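You operate a simulated robot arm through the tools that you are given. There is no shell and no other tool. Be economical: measure what you need, move in short steps, check, and stop when the job is done.

The job below is to be done with a simulated robot arm. You get a single attempt, and the scene is never put back.

Task
Finish winding the blue bobbin at HIGH tension, then press END.
Fine: tension slider to HIGH and roller arm on, winder slider till FULL and left home, arm away again after END. Leave the knob; move no bobbin.

The check looks at the end state, three seconds after you hand in, the way a careful person would. Anything else that was tipped, shoved, dropped, spilled or broken makes it a failure.

Robot
A 7-joint arm with a two-finger parallel gripper, fixed in place. Base frame: the origin is at the foot of the arm, x ahead of it, y to its left, z up; the work surface is at about z = 0.76. Units: m, rad, N and s.
With the tool pointing down near the work surface it reaches from about 0.2 to 0.68 m from the base axis. Its first joint turns from -1.152 to 1.152 rad. Payload 2.4 kg.
The tool frame sits at the grasp point between the pads (the TCP): z along the fingers, y along the line on which they close. The tips reach 0.03 m beyond it. The gripper opens to 0.094 m. The fingers are 0.028 m wide and 0.01 m thick; the gripper's body (0.05 by 0.096 m) begins 0.055 m behind the TCP.
Orientation is that of the tool frame in the base frame, as [roll, pitch, yaw] about the fixed x, y, z axes, in that order (R = Rz(yaw) Ry(pitch) Rx(roll)). With the fingers straight down and closing along the base's y, the tool's x points along the base's -x, its y along +y and its z along -z.

Tools
- The arm moves only by the tool servo_tool. Its argument "deltas" is a list of rows, each a list of 7 numbers: the shift along the base's x, y, z in m, then the turn, a rotation vector about the base's x, y, z in rad, then the finger opening in m, from 0 to 0.094. In form: [[tx, ty, tz, ax, ay, az, fingers], ...]. A call has 1 to 10 rows; each row shifts and turns the commanded pose from where the row before left it. A row lasts 0.2 s, in which the tool goes at most 0.05 m and 0.15 rad; a call with a longer step from one row to the next is refused whole, and so is a gripper value outside its range. Where a pose cannot be reached the arm comes as near as it can. A force on the tool above 90 N (or 10 N above the force at the start of the call, whichever is more), or a blocked arm, ends the call early, and 0.2 s more pass. The fingers move at their own pace (about 0.153 m/s each) and stop on an object; they squeeze with about 30 N. The grip force told is the motor's: it shows also when the fingers shut on nothing. Time passes only in rows, and 0.2 s behind the last, so rows that do not move let the fingers close. It gives the time, the measured TCP pose, the force on the tool (base axes), the opening and the grip force at its end, in the units of the frame above (readings bear some noise).
- Cameras (640 x 400 px; columns grow to the right, rows downward): "scene" is fixed at [0.045, 0.4801, 1.4417]; the picture's right is [-0.68, -0.73, 0.00], its down [-0.44, 0.41, -0.80] and it looks along [0.59, -0.54, -0.60] (base axes); focal length 369 px, centre (320, 200). "wrist" rides on the gripper at [0.076, 0.014, -0.102] in the tool frame; the picture's right is [-0.18, 0.98, 0.00], its down [-0.75, -0.14, -0.64] and it looks along [-0.63, -0.12, 0.77] (tool axes); focal length 243 px, centre (320, 200). There is no depth. A picture from a camera that has moved, and an enlarged one, comes with that camera's place and axes in the base frame and with its lens.
- snapshot(camera): a new picture of that camera. It takes no simulated time.
- close_up(camera, box): a new picture of the part [left, top, right, bottom] of that camera's present view, enlarged. It takes no simulated time.
- hand_in(): hands the job in; it is judged then, once.

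Work in short steps. Places have to be worked out from the pictures, the camera data and where the tool is seen: move nearer, look again, correct. Check each grasp and each placing, and mend what went wrong. You have 120 turns and 68 pictures in all, those below and enlarged ones among them. Open the gripper and draw the arm clear of the work before you hand the job in, unless the task says otherwise; then end with one line.

The tools are called after "Call:" as a command line: name --pt "numbers of a row" for each row, then --argument value for the rest, lists and objects as JSON in quotes. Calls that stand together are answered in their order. servo_tool: Moves the arm, as the interface text tells. Its arguments: {"type":"object","properties":{"deltas":{"type":"array"}},"required":["deltas"]} The other tools are called the same way: snapshot (camera) takes a picture; close_up (camera, box) takes an enlarged picture of a part of a camera's view; hand_in () hands the job in.

At the start:

```text
time: 0.0
eef_pos: [0.3091, 0.1448, 1.1412]
orientation: [-3.141, 0.0, 3.141]
wrist_force: [-0.8, 1.4, -0.6]
opening: 0.094
grip_force: 0.1
```

scene: 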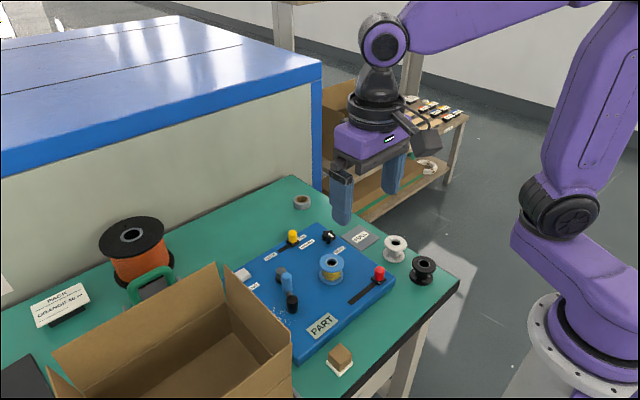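
wrist: 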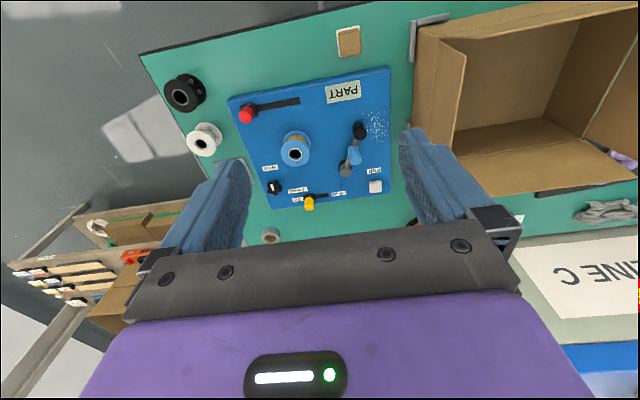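

The panel is seen in both views; I'll enlarge it to read labels and parts.

Call:
close_up --camera "scene" --box '[220, 210, 400, 350]'

Call:
close_up --camera "wrist" --box '[220, 60, 400, 220]'

```text
2.86 times, centred on (310, 280) of scene
camera zoom: at [0.045, 0.4801, 1.4417], right [-0.68, -0.73, 0.0], down [-0.44, 0.41, -0.8], along [0.59, -0.54, -0.6], focal length 1054 px, centre (349, -29)
```

zoom: 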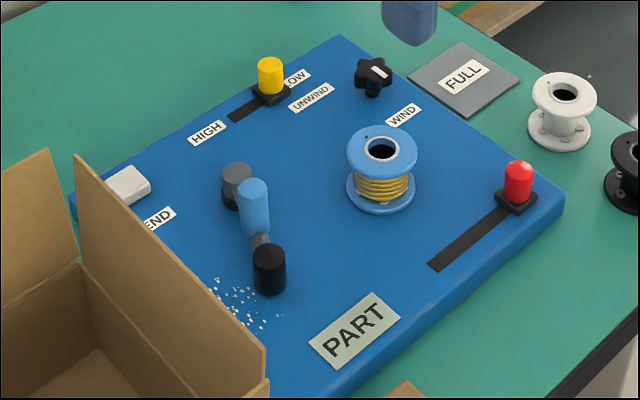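

```text
2.50 times, centred on (310, 140) of wrist
camera zoom: at [0.233, 0.158, 1.2443], right [0.18, 0.98, 0.0], down [0.75, -0.14, 0.64], along [0.63, -0.12, -0.77], focal length 606 px, centre (345, 350)
```

zoom: 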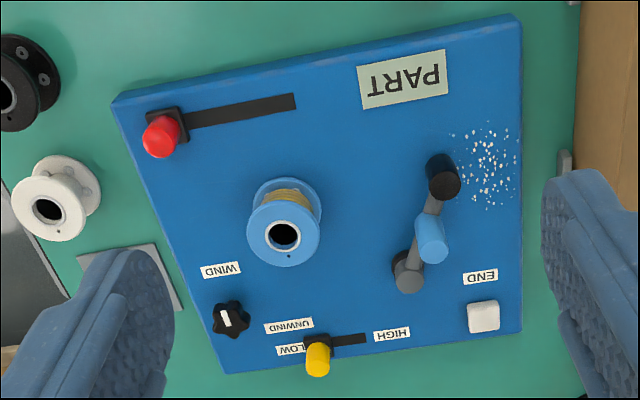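

The panel spans x≈0.34–0.61 and y≈-0.035–0.255. The yellow tension knob is near (0.593, 0.06), red winder near (0.368, 0.0), END near (0.58, 0.22) and the blue lever handle near (0.477, 0.178). I'll move above the yellow knob and look again.

Call:
servo_tool --pt "0.0355 -0.01 -0.027 0 0 0 0.06" --pt "0.0355 -0.01 -0.027 0 0 0 0.06" --pt "0.0355 -0.01 -0.027 0 0 0 0.06" --pt "0.0355 -0.01 -0.027 0 0 0 0.06" --pt "0.0355 -0.01 -0.027 0 0 0 0.06" --pt "0.0355 -0.01 -0.027 0 0 0 0.06" --pt "0.0355 -0.01 -0.027 0 0 0 0.06" --pt "0.0355 -0.01 -0.027 0 0 0 0.06"

Call:
snapshot --camera "wrist"

Call:
snapshot --camera "scene"

```text
time: 1.8
eef_pos: [0.5939, 0.0637, 0.9253]
orientation: [-3.141, 0.0, -3.14]
wrist_force: [0.6, -0.3, 0.4]
opening: 0.06
grip_force: 0.1
```

```text
63 pictures are left
camera wrist: at [0.5176, 0.0776, 1.0272], right [0.18, 0.98, 0.0], down [0.75, -0.14, 0.64], along [0.63, -0.12, -0.77], focal length 243 px, centre (320, 200)
```

wrist: 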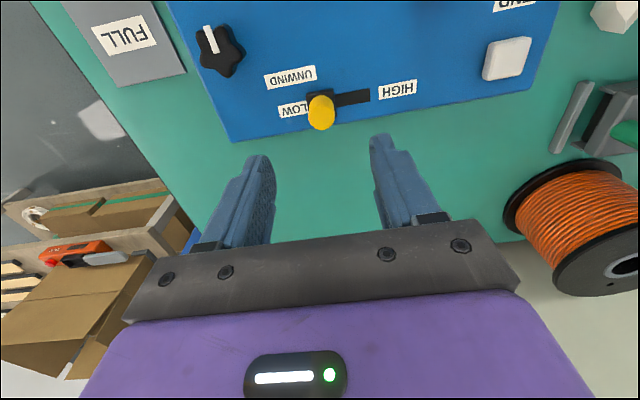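

```text
62 pictures are left
```

scene: 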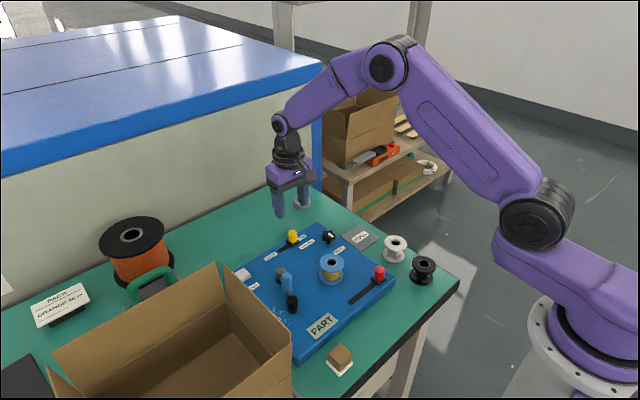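

Tool is centred over the yellow knob (≈(0.589, 0.064), top ≈0.834). I descend around it.

Call:
servo_tool --pt "-0.004 0 -0.03 0 0 0 0.05" --pt "0 0 -0.03 0 0 0 0.05" --pt "0 0 -0.025 0 0 0 0.05"

Call:
snapshot --camera "wrist"

Call:
close_up --camera "scene" --box '[220, 180, 400, 300]'

```text
time: 2.6
eef_pos: [0.5885, 0.0663, 0.8388]
orientation: [3.141, 0.001, -3.141]
wrist_force: [0.1, 0.2, 0.2]
opening: 0.0499
grip_force: 0.0
```

```text
61 pictures are left
camera wrist: at [0.5128, 0.0805, 0.9418], right [0.18, 0.98, 0.0], down [0.75, -0.14, 0.64], along [0.63, -0.12, -0.77], focal length 243 px, centre (320, 200)
```

wrist: 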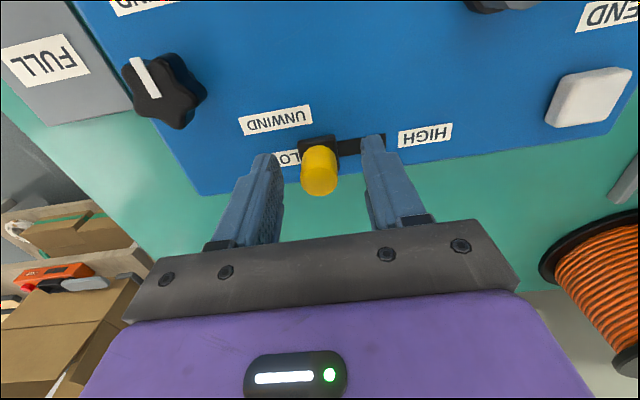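

```text
3.33 times, centred on (310, 240) of scene
camera zoom: at [0.045, 0.4801, 1.4417], right [-0.68, -0.73, 0.0], down [-0.44, 0.41, -0.8], along [0.59, -0.54, -0.6], focal length 1230 px, centre (353, 67)
```

zoom: 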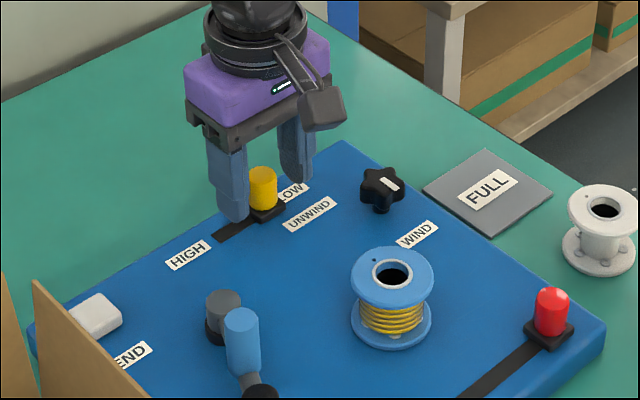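

The knob sits between the fingers, slightly nearer the base. I shift 5 mm back and close.

Call:
servo_tool --pt "-0.006 0 0 0 0 0 0.05" --pt "0 0 0 0 0 0 0.0" --pt "0 0 0 0 0 0 0.0"

```text
time: 3.4
eef_pos: [0.5833, 0.0659, 0.8389]
orientation: [-3.141, -0.001, -3.141]
wrist_force: [1.8, -1.0, -1.5]
opening: 0.0227
grip_force: 44.8
```

Gripped a 22.7 mm knob. Sliding it toward +y (HIGH) in small steps.

Call:
servo_tool --pt "0 0.01 0 0 0 0 0.0" --pt "0 0.01 0 0 0 0 0.0" --pt "0 0.01 0 0 0 0 0.0"

Call:
close_up --camera "scene" --box '[220, 180, 400, 300]'

```text
time: 4.2
eef_pos: [0.5828, 0.094, 0.8403]
orientation: [3.14, 0.0, -3.141]
wrist_force: [1.1, -1.4, -3.2]
opening: 0.0227
grip_force: 45.3
```

```text
3.33 times, centred on (310, 240) of scene
camera zoom: at [0.0451, 0.4801, 1.4417], right [-0.68, -0.73, 0.0], down [-0.44, 0.41, -0.8], along [0.59, -0.54, -0.6], focal length 1230 px, centre (353, 67)
```

zoom: 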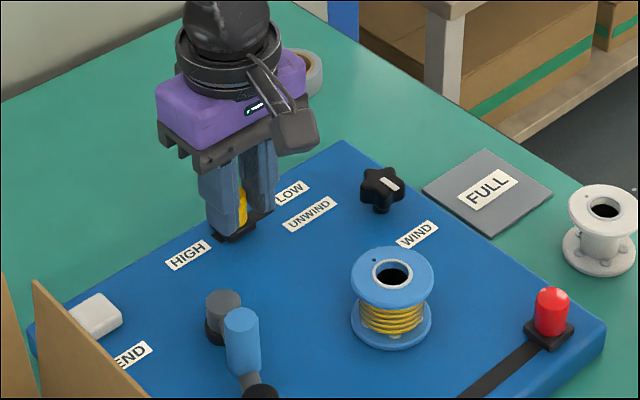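

Slider follows and is about at the slot end; I push on gently in case there is more travel.

Call:
servo_tool --pt "0 0.004 0 0 0 0 0.0" --pt "0 0.004 0 0 0 0 0.0" --pt "0 0.004 0 0 0 0 0.0"

```text
time: 5.0
eef_pos: [0.5835, 0.1054, 0.8397]
orientation: [-3.14, -0.001, 3.139]
wrist_force: [1.2, -7.0, -13.6]
opening: 0.0226
grip_force: 45.2
```

Force has risen (-7 N in y), so it's likely at the stop. I release and lift straight up to check.

Call:
servo_tool --pt "0 -0.001 0 0 0 0 0.05" --pt "0 0 0 0 0 0 0.05" --pt "0 0 0.04 0 0 0 0.05" --pt "-0.03 0 0.03 0 0 0 0.05"

Call:
snapshot --camera "wrist"

Call:
close_up --camera "scene" --box '[220, 180, 400, 300]'

```text
time: 6.0
eef_pos: [0.5531, 0.1049, 0.9138]
orientation: [3.141, 0.0, -3.141]
wrist_force: [0.4, 0.0, 1.0]
opening: 0.0501
grip_force: 0.1
```

```text
58 pictures are left
camera wrist: at [0.4768, 0.1183, 1.0163], right [0.18, 0.98, 0.0], down [0.75, -0.14, 0.64], along [0.63, -0.12, -0.77], focal length 243 px, centre (320, 200)
```

wrist: 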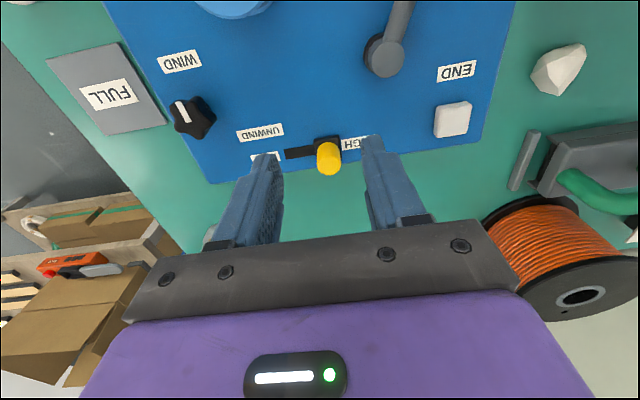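

```text
3.33 times, centred on (310, 240) of scene
camera zoom: at [0.045, 0.4801, 1.4417], right [-0.68, -0.73, 0.0], down [-0.44, 0.41, -0.8], along [0.59, -0.54, -0.6], focal length 1230 px, centre (353, 67)
```

zoom: 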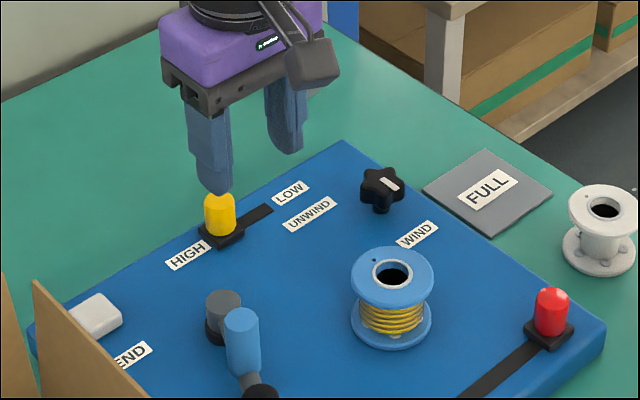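

Tension is at HIGH. Next I go above the blue handle of the roller arm.

Call:
servo_tool --pt "-0.025 0.02 0.02 0 0 0 0.05" --pt "-0.035 0.025 0.01 0 0 0 0.05" --pt "-0.02 0.02 0.0 0 0 0 0.05"

Call:
snapshot --camera "wrist"

Call:
snapshot --camera "scene"

```text
time: 6.8
eef_pos: [0.4734, 0.1701, 0.94]
orientation: [3.141, -0.001, -3.141]
wrist_force: [-0.7, 0.0, 0.7]
opening: 0.05
grip_force: 0.0
```

```text
56 pictures are left
camera wrist: at [0.3969, 0.1846, 1.0437], right [0.18, 0.98, 0.0], down [0.75, -0.14, 0.64], along [0.63, -0.12, -0.77], focal length 243 px, centre (320, 200)
```

wrist: 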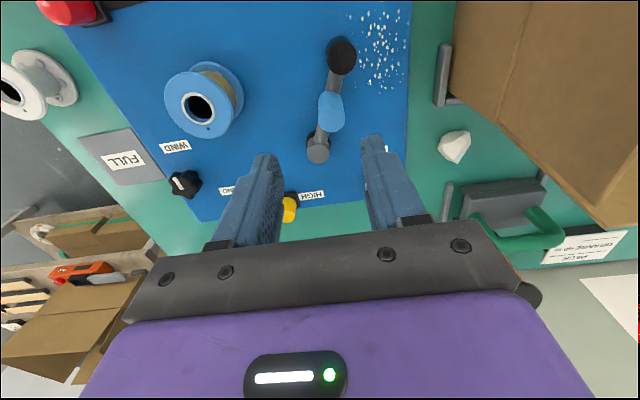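

```text
55 pictures are left
```

scene: 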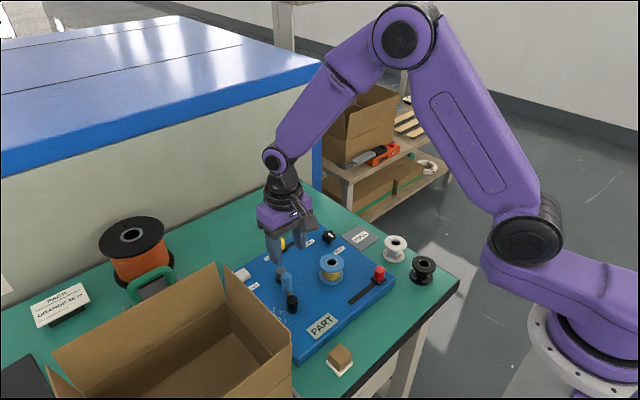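

Handle is at about (0.473, 0.178), pivot (0.512, 0.16), roller (0.433, 0.194), bobbin axis about (0.44, 0.077). I descend around the handle.

Call:
servo_tool --pt "0 0.008 -0.03 0 0 0 0.05" --pt "0 0 -0.03 0 0 0 0.05" --pt "0 0 -0.018 0 0 0 0.05"

Call:
snapshot --camera "wrist"

Call:
close_up --camera "scene" --box '[220, 210, 400, 330]'

```text
time: 7.6
eef_pos: [0.4728, 0.1777, 0.8628]
orientation: [-3.14, -0.001, 3.141]
wrist_force: [-1.1, 0.7, 0.6]
opening: 0.0501
grip_force: 0.1
```

```text
54 pictures are left
camera wrist: at [0.3966, 0.1917, 0.9651], right [0.18, 0.98, 0.0], down [0.75, -0.14, 0.64], along [0.63, -0.12, -0.77], focal length 243 px, centre (320, 200)
```

wrist: 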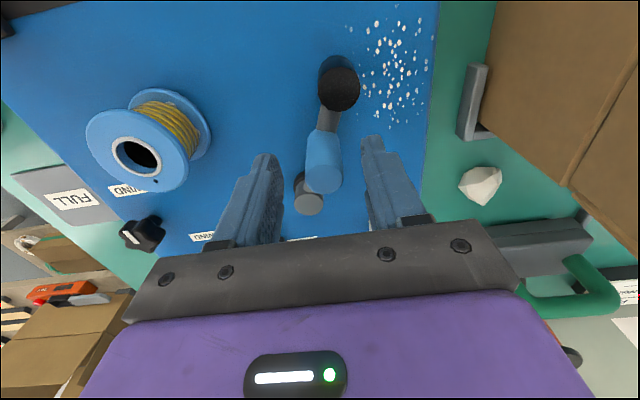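

```text
3.33 times, centred on (310, 270) of scene
camera zoom: at [0.045, 0.4801, 1.4417], right [-0.68, -0.73, 0.0], down [-0.44, 0.41, -0.8], along [0.59, -0.54, -0.6], focal length 1230 px, centre (353, -33)
```

zoom: 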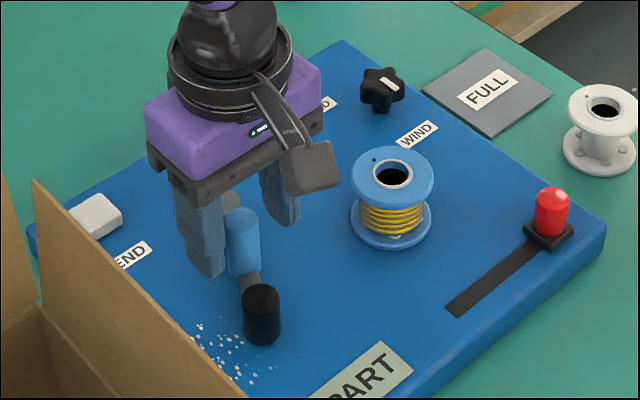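

Handle is between the fingers; grip it and sweep toward the bobbin (-y) in small steps.

Call:
servo_tool --pt "-0.004 0 -0.003 0 0 0 0.05" --pt "0 0 0 0 0 0 0.0" --pt "0 0 0 0 0 0 0.0" --pt "-0.002 -0.008 0 0 0 0 0.0" --pt "-0.001 -0.008 0 0 0 0 0.0"

Call:
close_up --camera "scene" --box '[220, 210, 400, 330]'

```text
time: 8.8
eef_pos: [0.4654, 0.1594, 0.8594]
orientation: [3.141, -0.002, 3.136]
wrist_force: [-0.2, 1.8, -3.5]
opening: 0.0216
grip_force: 45.2
```

```text
3.33 times, centred on (310, 270) of scene
camera zoom: at [0.0451, 0.4802, 1.4417], right [-0.68, -0.73, 0.0], down [-0.44, 0.41, -0.8], along [0.59, -0.54, -0.6], focal length 1230 px, centre (353, -33)
```

zoom: 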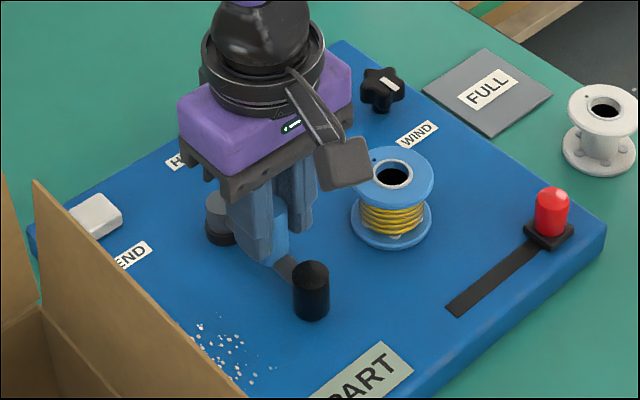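

Arm swings with the grip (force is low). I continue along the arc.

Call:
servo_tool --pt "0 -0.006 0 0 0 0 0.0" --pt "0.002 -0.006 0 0 0 0 0.0" --pt "0.002 -0.005 0 0 0 0 0.0"

Call:
close_up --camera "scene" --box '[220, 210, 400, 330]'

Call:
snapshot --camera "wrist"

```text
time: 9.6
eef_pos: [0.4693, 0.1429, 0.8606]
orientation: [-3.141, -0.003, 3.139]
wrist_force: [-6.3, 4.1, -12.0]
opening: 0.0214
grip_force: 45.4
```

```text
3.33 times, centred on (310, 270) of scene
camera zoom: at [0.045, 0.4802, 1.4417], right [-0.68, -0.73, 0.0], down [-0.44, 0.41, -0.8], along [0.59, -0.54, -0.6], focal length 1230 px, centre (353, -33)
```

zoom: 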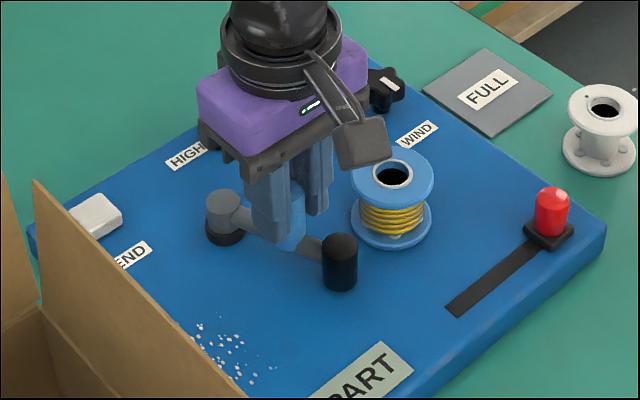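

```text
50 pictures are left
camera wrist: at [0.393, 0.1578, 0.9631], right [0.19, 0.98, 0.0], down [0.76, -0.14, 0.64], along [0.63, -0.12, -0.77], focal length 243 px, centre (320, 200)
```

wrist: 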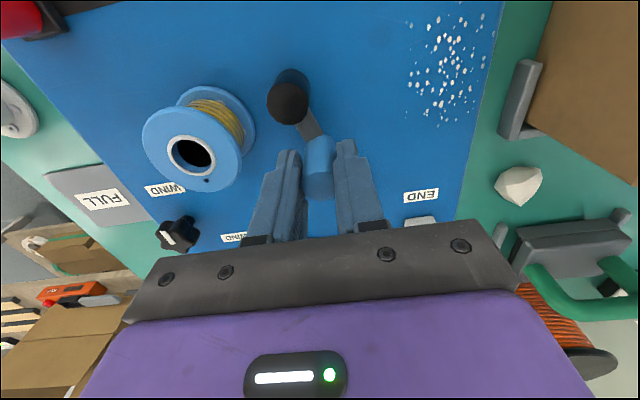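

Roller still about 1–2 cm short of the wound core; continuing gently.

Call:
servo_tool --pt "0.001 -0.004 0 0 0 0 0.0" --pt "0.001 -0.004 0 0 0 0 0.0"

Call:
close_up --camera "scene" --box '[270, 230, 360, 290]'

Call:
close_up --camera "wrist" --box '[120, 40, 420, 240]'

```text
time: 10.2
eef_pos: [0.4732, 0.1372, 0.861]
orientation: [-3.141, 0.001, -3.141]
wrist_force: [-1.8, 2.4, -2.3]
opening: 0.0212
grip_force: 45.1
```

```text
6.67 times, centred on (315, 260) of scene
camera zoom: at [0.045, 0.4802, 1.4417], right [-0.68, -0.73, 0.0], down [-0.44, 0.41, -0.8], along [0.59, -0.54, -0.6], focal length 2461 px, centre (353, -200)
```

zoom: 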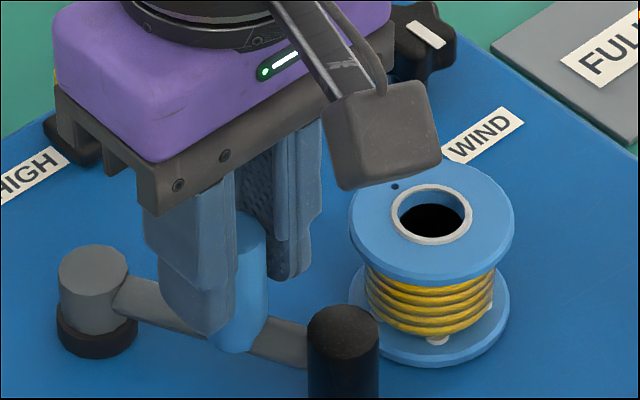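

```text
2.00 times, centred on (270, 140) of wrist
camera zoom: at [0.3962, 0.1508, 0.9628], right [0.19, 0.98, 0.0], down [0.75, -0.14, 0.64], along [0.63, -0.12, -0.77], focal length 485 px, centre (420, 320)
```

zoom: 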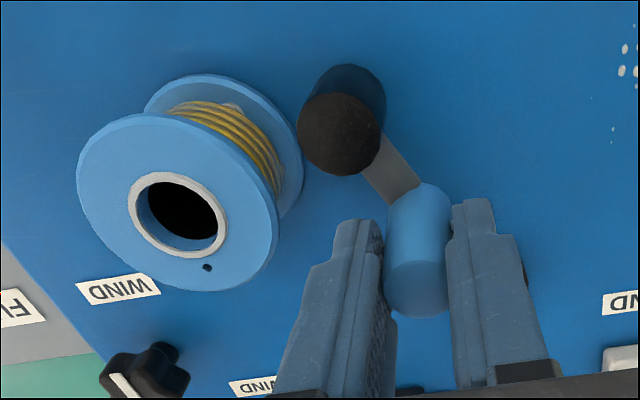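

Roller is now near the flange rim. I continue in small steps until resistance appears.

Call:
servo_tool --pt "0.002 -0.003 0 0 0 0 0.0" --pt "0.002 -0.003 0 0 0 0 0.0"

Call:
close_up --camera "wrist" --box '[120, 40, 420, 240]'

```text
time: 10.8
eef_pos: [0.4751, 0.1324, 0.8602]
orientation: [-3.141, -0.001, -3.138]
wrist_force: [-7.7, 9.3, 3.7]
opening: 0.0213
grip_force: 44.2
```

```text
2.00 times, centred on (270, 140) of wrist
camera zoom: at [0.3998, 0.1462, 0.963], right [0.18, 0.98, 0.0], down [0.75, -0.14, 0.64], along [0.63, -0.12, -0.77], focal length 485 px, centre (420, 320)
```

zoom: 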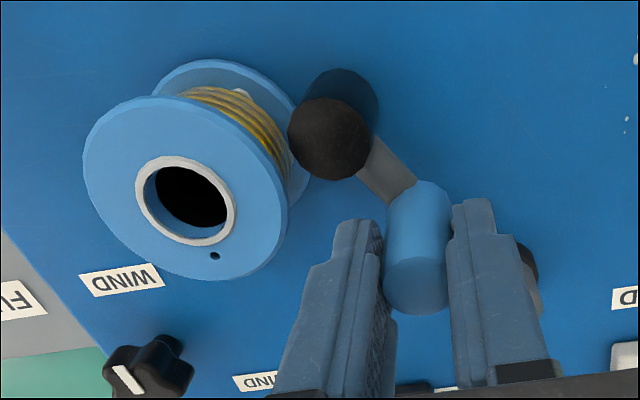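

Force has risen to about 12 N: roller appears to be meeting the bobbin rim/stop. One more small nudge to confirm.

Call:
servo_tool --pt "0.001 -0.002 0 0 0 0 0.0" --pt "0.001 -0.002 0 0 0 0 0.0"

Call:
close_up --camera "wrist" --box '[120, 40, 420, 240]'

```text
time: 11.4
eef_pos: [0.4759, 0.1323, 0.8602]
orientation: [3.14, -0.003, -3.132]
wrist_force: [-21.6, 33.8, 10.7]
opening: 0.0215
grip_force: 45.0
```

```text
2.00 times, centred on (270, 140) of wrist
camera zoom: at [0.4001, 0.1455, 0.9631], right [0.18, 0.98, 0.0], down [0.76, -0.13, 0.64], along [0.63, -0.11, -0.77], focal length 485 px, centre (420, 320)
```

zoom: 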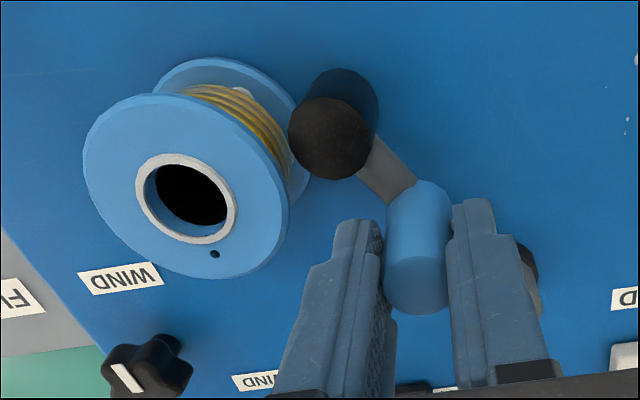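

Firm stop: the roller arm is against the bobbin. I back off the command, release and rise.

Call:
servo_tool --pt "-0.001 0.003 0 0 0 0 0.0" --pt "0 0 0 0 0 0 0.04" --pt "0 0 0 0 0 0 0.04" --pt "0 0 0.045 0 0 0 0.04" --pt "0 0 0.04 0 0 0 0.04"

Call:
close_up --camera "scene" --box '[220, 210, 400, 330]'

Call:
snapshot --camera "wrist"

```text
time: 12.6
eef_pos: [0.4776, 0.1333, 0.9475]
orientation: [-3.141, -0.001, -3.141]
wrist_force: [0.9, 0.5, 0.3]
opening: 0.0403
grip_force: 0.0
```

```text
3.33 times, centred on (310, 270) of scene
camera zoom: at [0.045, 0.4801, 1.4417], right [-0.68, -0.73, 0.0], down [-0.44, 0.41, -0.8], along [0.59, -0.54, -0.6], focal length 1230 px, centre (353, -33)
```

zoom: 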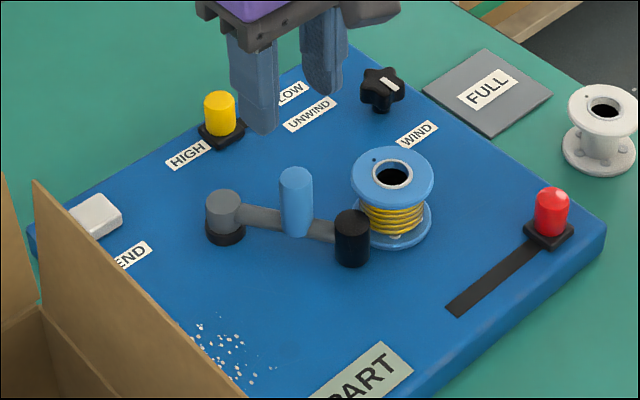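

```text
44 pictures are left
camera wrist: at [0.4013, 0.1458, 1.05], right [0.18, 0.98, 0.0], down [0.75, -0.14, 0.64], along [0.63, -0.12, -0.77], focal length 243 px, centre (320, 200)
```

wrist: 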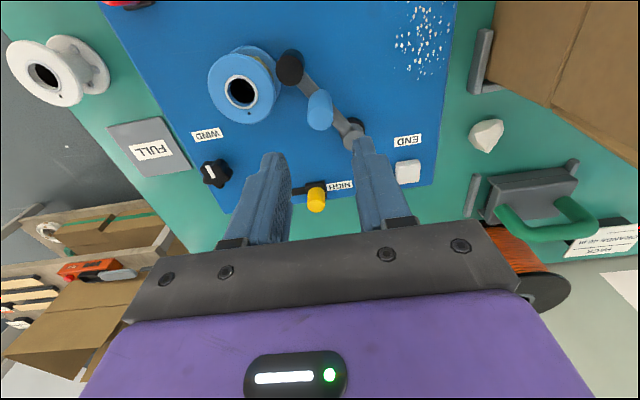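

Roller arm is on and stayed put. Next I go over the red winder slider, near (0.368, 0.003).

Call:
servo_tool --pt "-0.027 -0.033 -0.005 0 0 0 0.05" --pt "-0.027 -0.033 -0.005 0 0 0 0.05" --pt "-0.027 -0.033 -0.005 0 0 0 0.05" --pt "-0.027 -0.032 -0.005 0 0 0 0.05"

Call:
snapshot --camera "wrist"

Call:
close_up --camera "scene" --box '[280, 200, 460, 320]'

```text
time: 13.6
eef_pos: [0.3675, -0.0019, 0.9271]
orientation: [3.142, 0.001, 3.139]
wrist_force: [0.4, -0.5, 0.4]
opening: 0.0497
grip_force: 0.0
```

```text
43 pictures are left
camera wrist: at [0.2917, 0.0119, 1.0299], right [0.18, 0.98, 0.0], down [0.75, -0.14, 0.64], along [0.63, -0.12, -0.77], focal length 243 px, centre (320, 200)
```

wrist: 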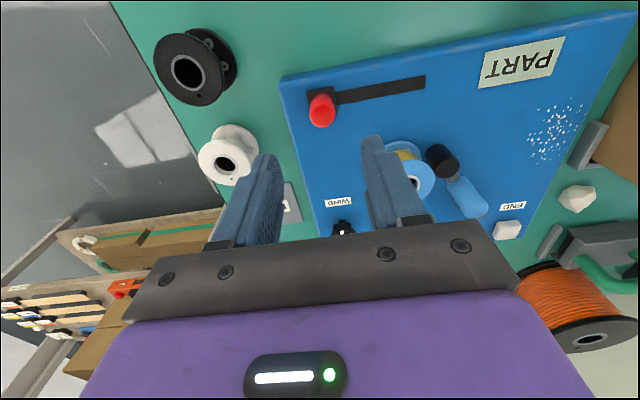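

```text
3.33 times, centred on (370, 260) of scene
camera zoom: at [0.045, 0.4801, 1.4417], right [-0.68, -0.73, 0.0], down [-0.44, 0.41, -0.8], along [0.59, -0.54, -0.6], focal length 1230 px, centre (153, 0)
```

zoom: 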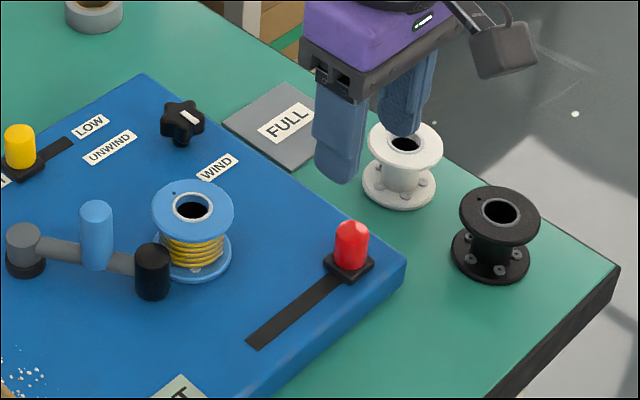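

Red knob top at ≈(0.363, 0.0), clear of the spare bobbins. I descend around it and grip.

Call:
servo_tool --pt "-0.003 0.001 -0.03 0 0 0 0.05" --pt "-0.002 0 -0.03 0 0 0 0.05" --pt "0 0 -0.028 0 0 0 0.05"

Call:
snapshot --camera "wrist"

```text
time: 14.4
eef_pos: [0.3627, 0.0006, 0.8381]
orientation: [-3.141, -0.001, 3.142]
wrist_force: [1.0, 0.1, -0.5]
opening: 0.0502
grip_force: 0.0
```

```text
41 pictures are left
camera wrist: at [0.2871, 0.0151, 0.9404], right [0.18, 0.98, 0.0], down [0.75, -0.14, 0.64], along [0.63, -0.12, -0.77], focal length 243 px, centre (320, 200)
```

wrist: 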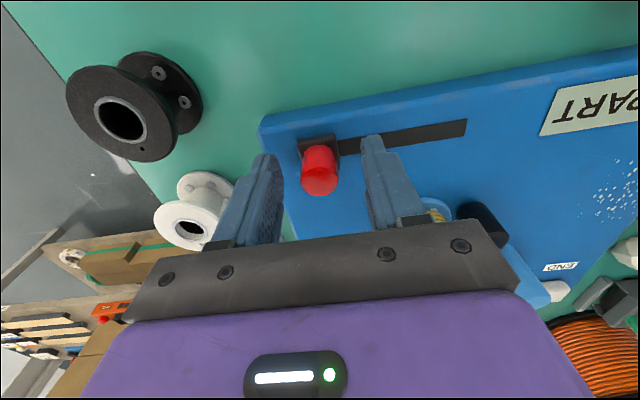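

Centred. Grip and slide toward +y along the slot.

Call:
servo_tool --pt "-0.002 0 0 0 0 0 0.0" --pt "0 0 0 0 0 0 0.0" --pt "0 0.01 0 0 0 0 0.0" --pt "0.001 0.012 0 0 0 0 0.0" --pt "0 0.012 0 0 0 0 0.0"

Call:
close_up --camera "scene" --box '[280, 200, 460, 320]'

```text
time: 15.6
eef_pos: [0.3631, 0.0354, 0.8365]
orientation: [-3.141, 0.003, -3.141]
wrist_force: [7.5, -0.8, 27.1]
opening: 0.0224
grip_force: 45.3
```

```text
3.33 times, centred on (370, 260) of scene
camera zoom: at [0.0448, 0.4801, 1.4417], right [-0.68, -0.73, 0.0], down [-0.44, 0.41, -0.8], along [0.59, -0.54, -0.6], focal length 1230 px, centre (153, 0)
```

zoom: 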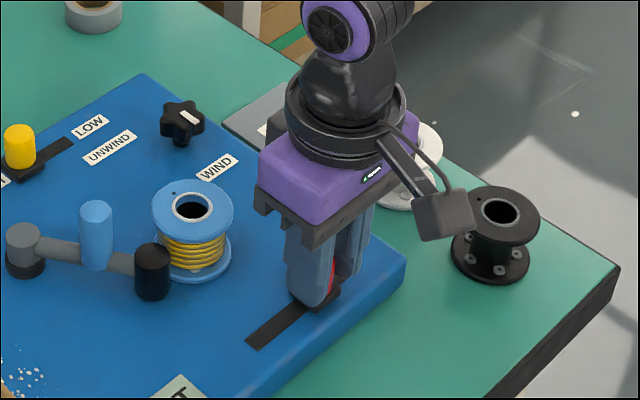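

Slider moves; there's upward force of 27 N, so I raise the command by 2 mm while continuing.

Call:
servo_tool --pt "0 0.01 0.002 0 0 0 0.0" --pt "0 0.01 0.001 0 0 0 0.0" --pt "0 0.008 0 0 0 0 0.0" --pt "0 0.006 0 0 0 0 0.0"

Call:
close_up --camera "scene" --box '[280, 200, 460, 320]'

```text
time: 16.6
eef_pos: [0.3613, 0.069, 0.839]
orientation: [-3.138, -0.004, 3.14]
wrist_force: [2.4, 0.0, -31.9]
opening: 0.0226
grip_force: 44.3
```

```text
3.33 times, centred on (370, 260) of scene
camera zoom: at [0.0455, 0.4801, 1.4417], right [-0.68, -0.73, 0.0], down [-0.44, 0.41, -0.8], along [0.59, -0.54, -0.6], focal length 1230 px, centre (153, 0)
```

zoom: 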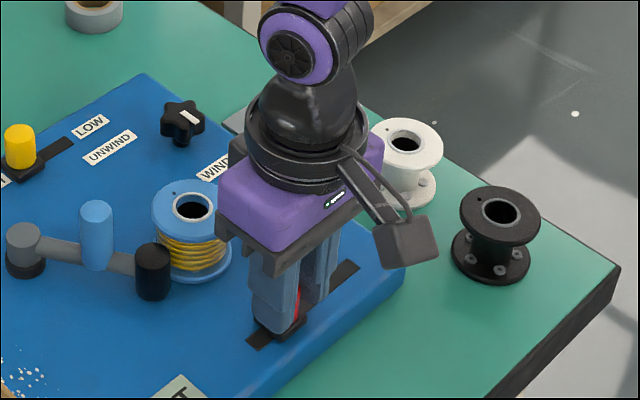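

Near the far end now. I ease z by 1.5 mm and finish the stroke.

Call:
servo_tool --pt "0 0.004 -0.0015 0 0 0 0.0" --pt "0 0.004 0 0 0 0 0.0" --pt "0 0.003 0 0 0 0 0.0"

Call:
close_up --camera "scene" --box '[280, 200, 460, 320]'

```text
time: 17.4
eef_pos: [0.3628, 0.0796, 0.8385]
orientation: [-3.14, 0.0, -3.14]
wrist_force: [-7.5, -1.4, 31.4]
opening: 0.0227
grip_force: 45.0
```

```text
3.33 times, centred on (370, 260) of scene
camera zoom: at [0.0445, 0.48, 1.4418], right [-0.68, -0.73, 0.0], down [-0.44, 0.41, -0.8], along [0.59, -0.54, -0.6], focal length 1230 px, centre (153, 0)
```

zoom: 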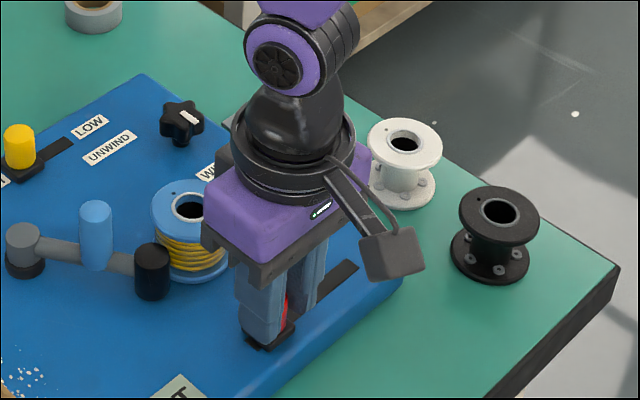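

At about the slot's end. I push a touch more and hold briefly to see whether winding runs.

Call:
servo_tool --pt "0 0.003 0.0005 0 0 0 0.0" --pt "0 0 0 0 0 0 0.0" --pt "0 0 0 0 0 0 0.0" --pt "0 0 0 0 0 0 0.0"

Call:
snapshot --camera "scene"

Call:
snapshot --camera "wrist"

```text
time: 18.4
eef_pos: [0.3615, 0.0825, 0.8389]
orientation: [3.141, -0.003, -3.141]
wrist_force: [-10.7, 0.6, 20.9]
opening: 0.0225
grip_force: 44.8
```

```text
37 pictures are left
```

scene: 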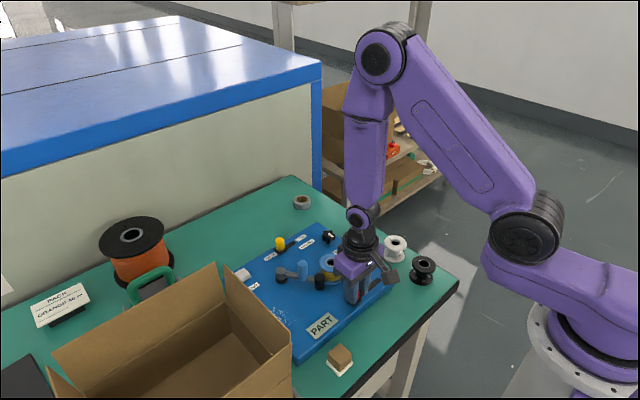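

```text
36 pictures are left
camera wrist: at [0.2861, 0.0965, 0.9414], right [0.18, 0.98, 0.0], down [0.75, -0.14, 0.64], along [0.63, -0.12, -0.77], focal length 243 px, centre (320, 200)
```

wrist: 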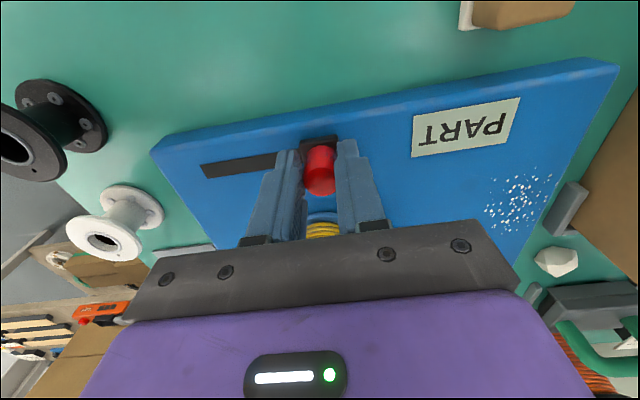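

Slider is at the far end. Looking closely at the bobbin and FULL plate.

Call:
close_up --camera "scene" --box '[300, 225, 390, 285]'

```text
6.67 times, centred on (345, 255) of scene
camera zoom: at [0.0445, 0.4801, 1.4418], right [-0.68, -0.73, 0.0], down [-0.44, 0.41, -0.8], along [0.59, -0.54, -0.6], focal length 2461 px, centre (153, -167)
```

zoom: 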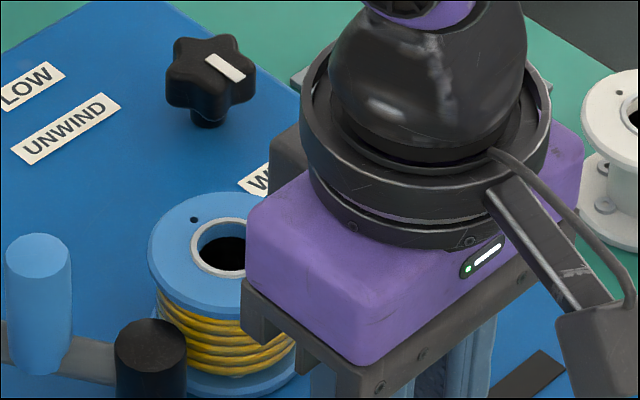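

The winding has grown since the stroke. I slide back home to y≈0 and check FULL.

Call:
servo_tool --pt "0 -0.012 -0.0005 0 0 0 0.0" --pt "0 -0.012 0 0 0 0 0.0" --pt "0 -0.012 0 0 0 0 0.0" --pt "0 -0.012 0 0 0 0 0.0" --pt "0 -0.012 0 0 0 0 0.0" --pt "0 -0.012 0 0 0 0 0.0" --pt "0 -0.01 0 0 0 0 0.0"

Call:
close_up --camera "scene" --box '[280, 200, 460, 320]'

```text
time: 20.0
eef_pos: [0.3628, -0.0008, 0.8378]
orientation: [3.141, 0.001, 3.141]
wrist_force: [-11.9, 3.3, 29.3]
opening: 0.0227
grip_force: 45.2
```

```text
3.33 times, centred on (370, 260) of scene
camera zoom: at [0.0444, 0.4802, 1.4417], right [-0.68, -0.73, 0.0], down [-0.44, 0.41, -0.8], along [0.59, -0.54, -0.6], focal length 1230 px, centre (153, 0)
```

zoom: 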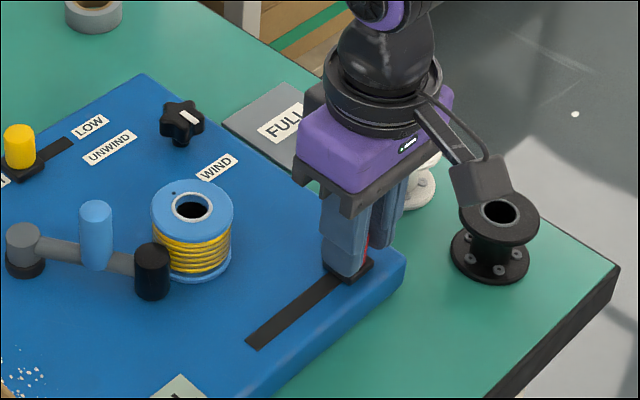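

Thread is now nearly to the flange. Zooming to judge fullness.

Call:
close_up --camera "scene" --box '[310, 245, 355, 290]'

```text
8.89 times, centred on (332, 268) of scene
camera zoom: at [0.0444, 0.4802, 1.4417], right [-0.68, -0.73, 0.0], down [-0.44, 0.41, -0.8], along [0.59, -0.54, -0.6], focal length 3281 px, centre (209, -400)
```

zoom: 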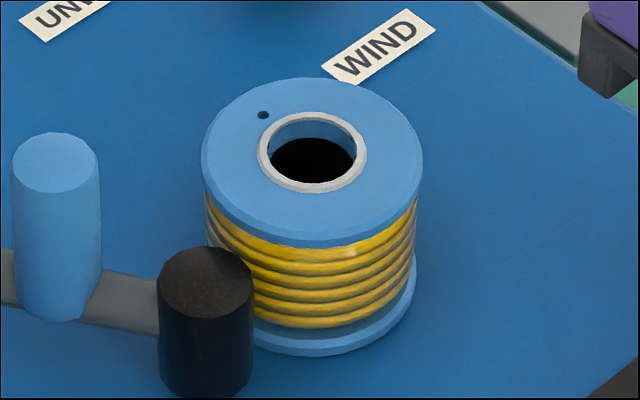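

Winding is close to the flange rim. I release the knob (slider home), rise, and re-check whether it's stable and where the indicators are.

Call:
servo_tool --pt "0 -0.002 0 0 0 0 0.0" --pt "0 0 0 0 0 0 0.05" --pt "0 0 0 0 0 0 0.05" --pt "0 0 0.045 0 0 0 0.05" --pt "0 0 0.045 0 0 0 0.05"

Call:
close_up --camera "scene" --box '[310, 245, 355, 290]'

Call:
close_up --camera "scene" --box '[220, 200, 460, 360]'

Call:
snapshot --camera "wrist"

```text
time: 21.2
eef_pos: [0.3634, -0.0038, 0.9273]
orientation: [-3.141, 0.0, 3.141]
wrist_force: [0.2, 0.6, -0.2]
opening: 0.0501
grip_force: 0.1
```

```text
8.89 times, centred on (332, 268) of scene
camera zoom: at [0.045, 0.4801, 1.4417], right [-0.68, -0.73, 0.0], down [-0.44, 0.41, -0.8], along [0.59, -0.54, -0.6], focal length 3281 px, centre (209, -400)
```

zoom: 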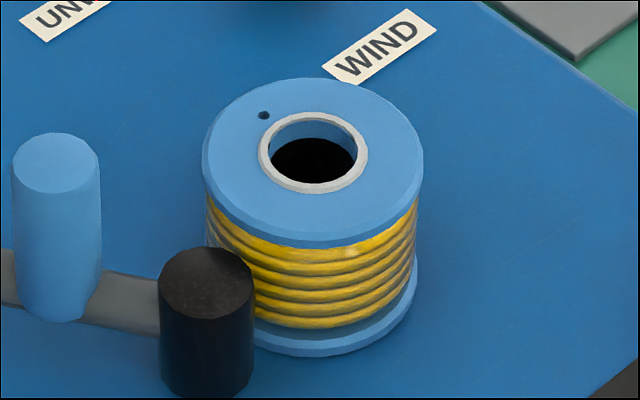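

```text
2.50 times, centred on (340, 280) of scene
camera zoom: at [0.045, 0.4801, 1.4417], right [-0.68, -0.73, 0.0], down [-0.44, 0.41, -0.8], along [0.59, -0.54, -0.6], focal length 923 px, centre (270, 0)
```

zoom: 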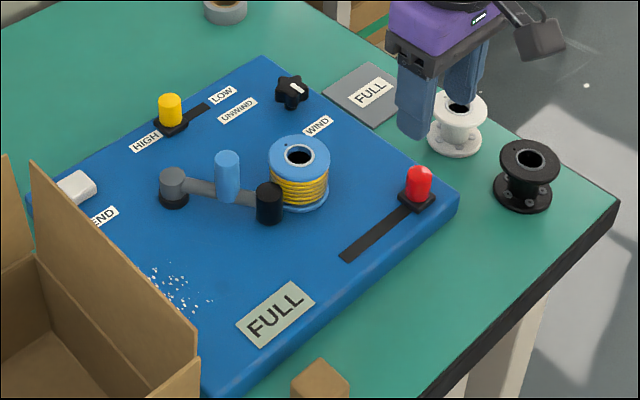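

```text
30 pictures are left
camera wrist: at [0.2869, 0.0101, 1.0297], right [0.18, 0.98, 0.0], down [0.75, -0.14, 0.64], along [0.63, -0.12, -0.77], focal length 243 px, centre (320, 200)
```

wrist: 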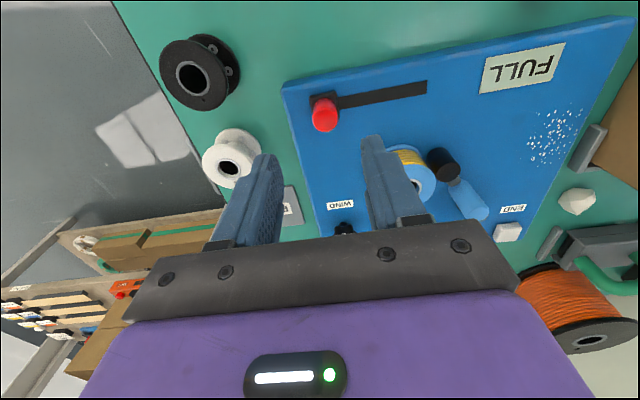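

The sign flipped from PART to FULL and the slider is home. Now fingers closed, I go up and across to END near (0.581, 0.219); box corner is at about (0.506, 0.305), clear.

Call:
servo_tool --pt "0 0 0.04 0 0 0 0.0" --pt "0.031 0.031 0 0 0 0 0.0" --pt "0.031 0.031 0 0 0 0 0.0" --pt "0.031 0.032 0 0 0 0 0.0" --pt "0.031 0.032 0 0 0 0 0.0" --pt "0.031 0.032 0 0 0 0 0.0" --pt "0.031 0.032 0 0 0 0 0.0" --pt "0.031 0.032 -0.02 0 0 0 0.0"

Call:
snapshot --camera "wrist"

Call:
snapshot --camera "scene"

```text
time: 23.0
eef_pos: [0.5826, 0.2211, 0.9496]
orientation: [3.141, -0.002, -3.141]
wrist_force: [-0.5, -0.1, -0.9]
opening: 0.0003
grip_force: 29.8
```

```text
29 pictures are left
camera wrist: at [0.5062, 0.2352, 1.0515], right [0.18, 0.98, 0.0], down [0.75, -0.14, 0.64], along [0.63, -0.12, -0.77], focal length 243 px, centre (320, 200)
```

wrist: 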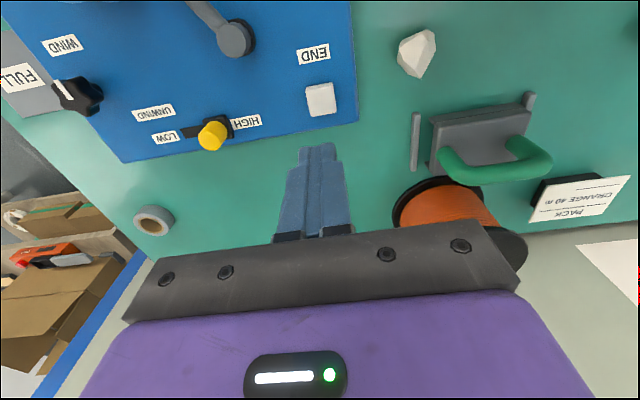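

```text
28 pictures are left
```

scene: 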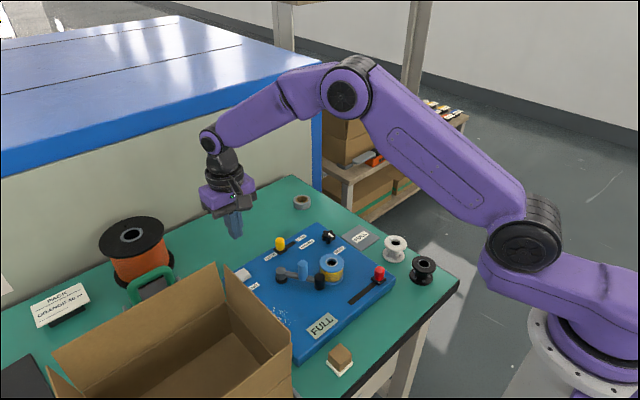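

END is directly below at (0.581, 0.220). I descend until the tips are at about 0.825, then look.

Call:
servo_tool --pt "-0.001 0 -0.035 0 0 0 0.0" --pt "0 0 -0.035 0 0 0 0.0" --pt "0 0 -0.022 0 0 0 0.0"

Call:
close_up --camera "wrist" --box '[220, 60, 420, 260]'

```text
time: 23.8
eef_pos: [0.5798, 0.2201, 0.8566]
orientation: [-3.14, 0.0, -3.141]
wrist_force: [0.3, -0.2, -0.3]
opening: 0.0
grip_force: 30.3
```

```text
2.00 times, centred on (320, 160) of wrist
camera zoom: at [0.504, 0.2343, 0.9593], right [0.18, 0.98, 0.0], down [0.75, -0.14, 0.64], along [0.63, -0.12, -0.77], focal length 485 px, centre (320, 280)
```

zoom: 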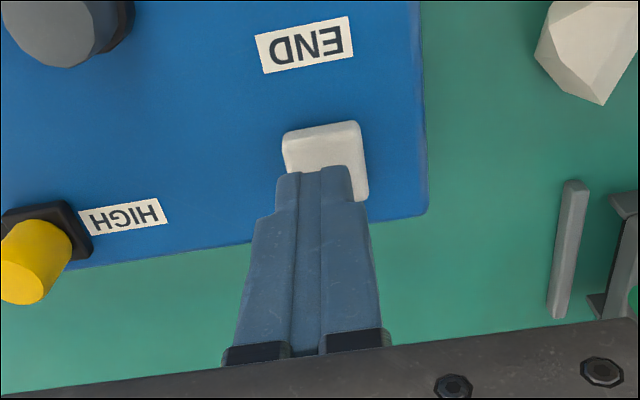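

Aligned over the button. Pressing down in small steps.

Call:
servo_tool --pt "0 0 -0.008 0 0 0 0.0" --pt "0 0 -0.006 0 0 0 0.0" --pt "0 0 -0.004 0 0 0 0.0" --pt "0 0 -0.003 0 0 0 0.0"

```text
time: 24.8
eef_pos: [0.5787, 0.22, 0.8354]
orientation: [-3.141, 0.002, 3.14]
wrist_force: [-0.2, -0.9, -0.3]
opening: 0.0
grip_force: 30.0
```

No contact yet (tips at 0.805); continuing.

Call:
servo_tool --pt "0.001 0 -0.003 0 0 0 0.0" --pt "0 0 -0.002 0 0 0 0.0" --pt "0 0 -0.002 0 0 0 0.0"

Call:
snapshot --camera "scene"

```text
time: 25.6
eef_pos: [0.5804, 0.2211, 0.8276]
orientation: [-3.141, 0.001, -3.14]
wrist_force: [0.6, -1.4, 1.6]
opening: 0.0
grip_force: 29.9
```

```text
26 pictures are left
```

scene: 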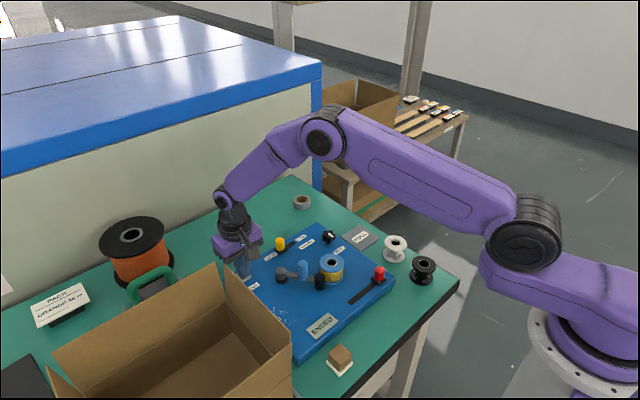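

The sign now seems to read ENDED. I lift off END and move above the handle (≈(0.477, 0.134)), opening the fingers.

Call:
servo_tool --pt "0 0 0.04 0 0 0 0.0" --pt "0 0 0.045 0 0 0 0.0" --pt "-0.025 -0.02 0.025 0 0 0 0.05" --pt "-0.03 -0.025 0 0 0 0 0.05" --pt "-0.03 -0.025 0 0 0 0 0.05" --pt "-0.02 -0.015 0 0 0 0 0.05"

Call:
snapshot --camera "wrist"

Call:
close_up --camera "scene" --box '[220, 200, 460, 360]'

```text
time: 27.0
eef_pos: [0.4743, 0.1352, 0.9382]
orientation: [3.141, 0.003, 3.141]
wrist_force: [-0.6, 0.3, -0.3]
opening: 0.0499
grip_force: 0.1
```

```text
25 pictures are left
camera wrist: at [0.3983, 0.1495, 1.0404], right [0.18, 0.98, 0.0], down [0.75, -0.14, 0.64], along [0.63, -0.12, -0.77], focal length 243 px, centre (320, 200)
```

wrist: 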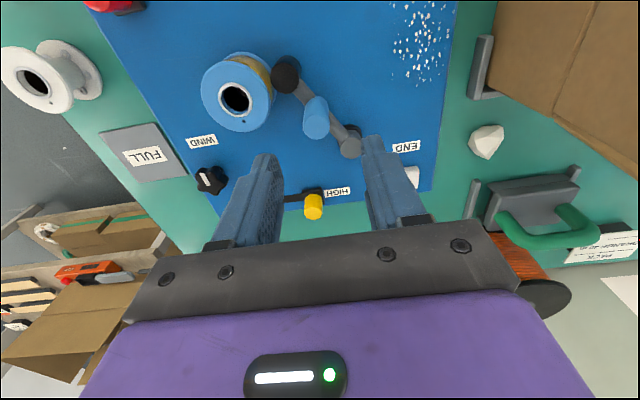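

```text
2.50 times, centred on (340, 280) of scene
camera zoom: at [0.045, 0.4801, 1.4417], right [-0.68, -0.73, 0.0], down [-0.44, 0.41, -0.8], along [0.59, -0.54, -0.6], focal length 923 px, centre (270, 0)
```

zoom: 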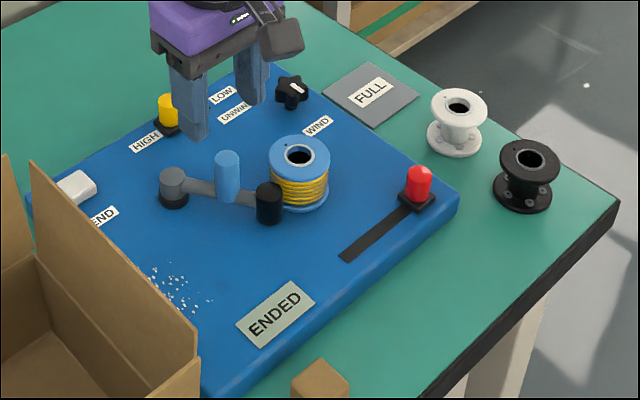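

Sign reads ENDED. I descend on the handle at the earlier release pose with 0.04 opening and grip.

Call:
servo_tool --pt "0.002 -0.001 -0.03 0 0 0 0.04" --pt "0 0 -0.03 0 0 0 0.04" --pt "0 0 -0.017 0 0 0 0.04" --pt "0 0 0 0 0 0 0.0" --pt "0 0 0 0 0 0 0.0"

```text
time: 28.2
eef_pos: [0.478, 0.1337, 0.8609]
orientation: [-3.14, -0.003, -3.141]
wrist_force: [-4.9, -5.2, 9.9]
opening: 0.0214
grip_force: 45.4
```

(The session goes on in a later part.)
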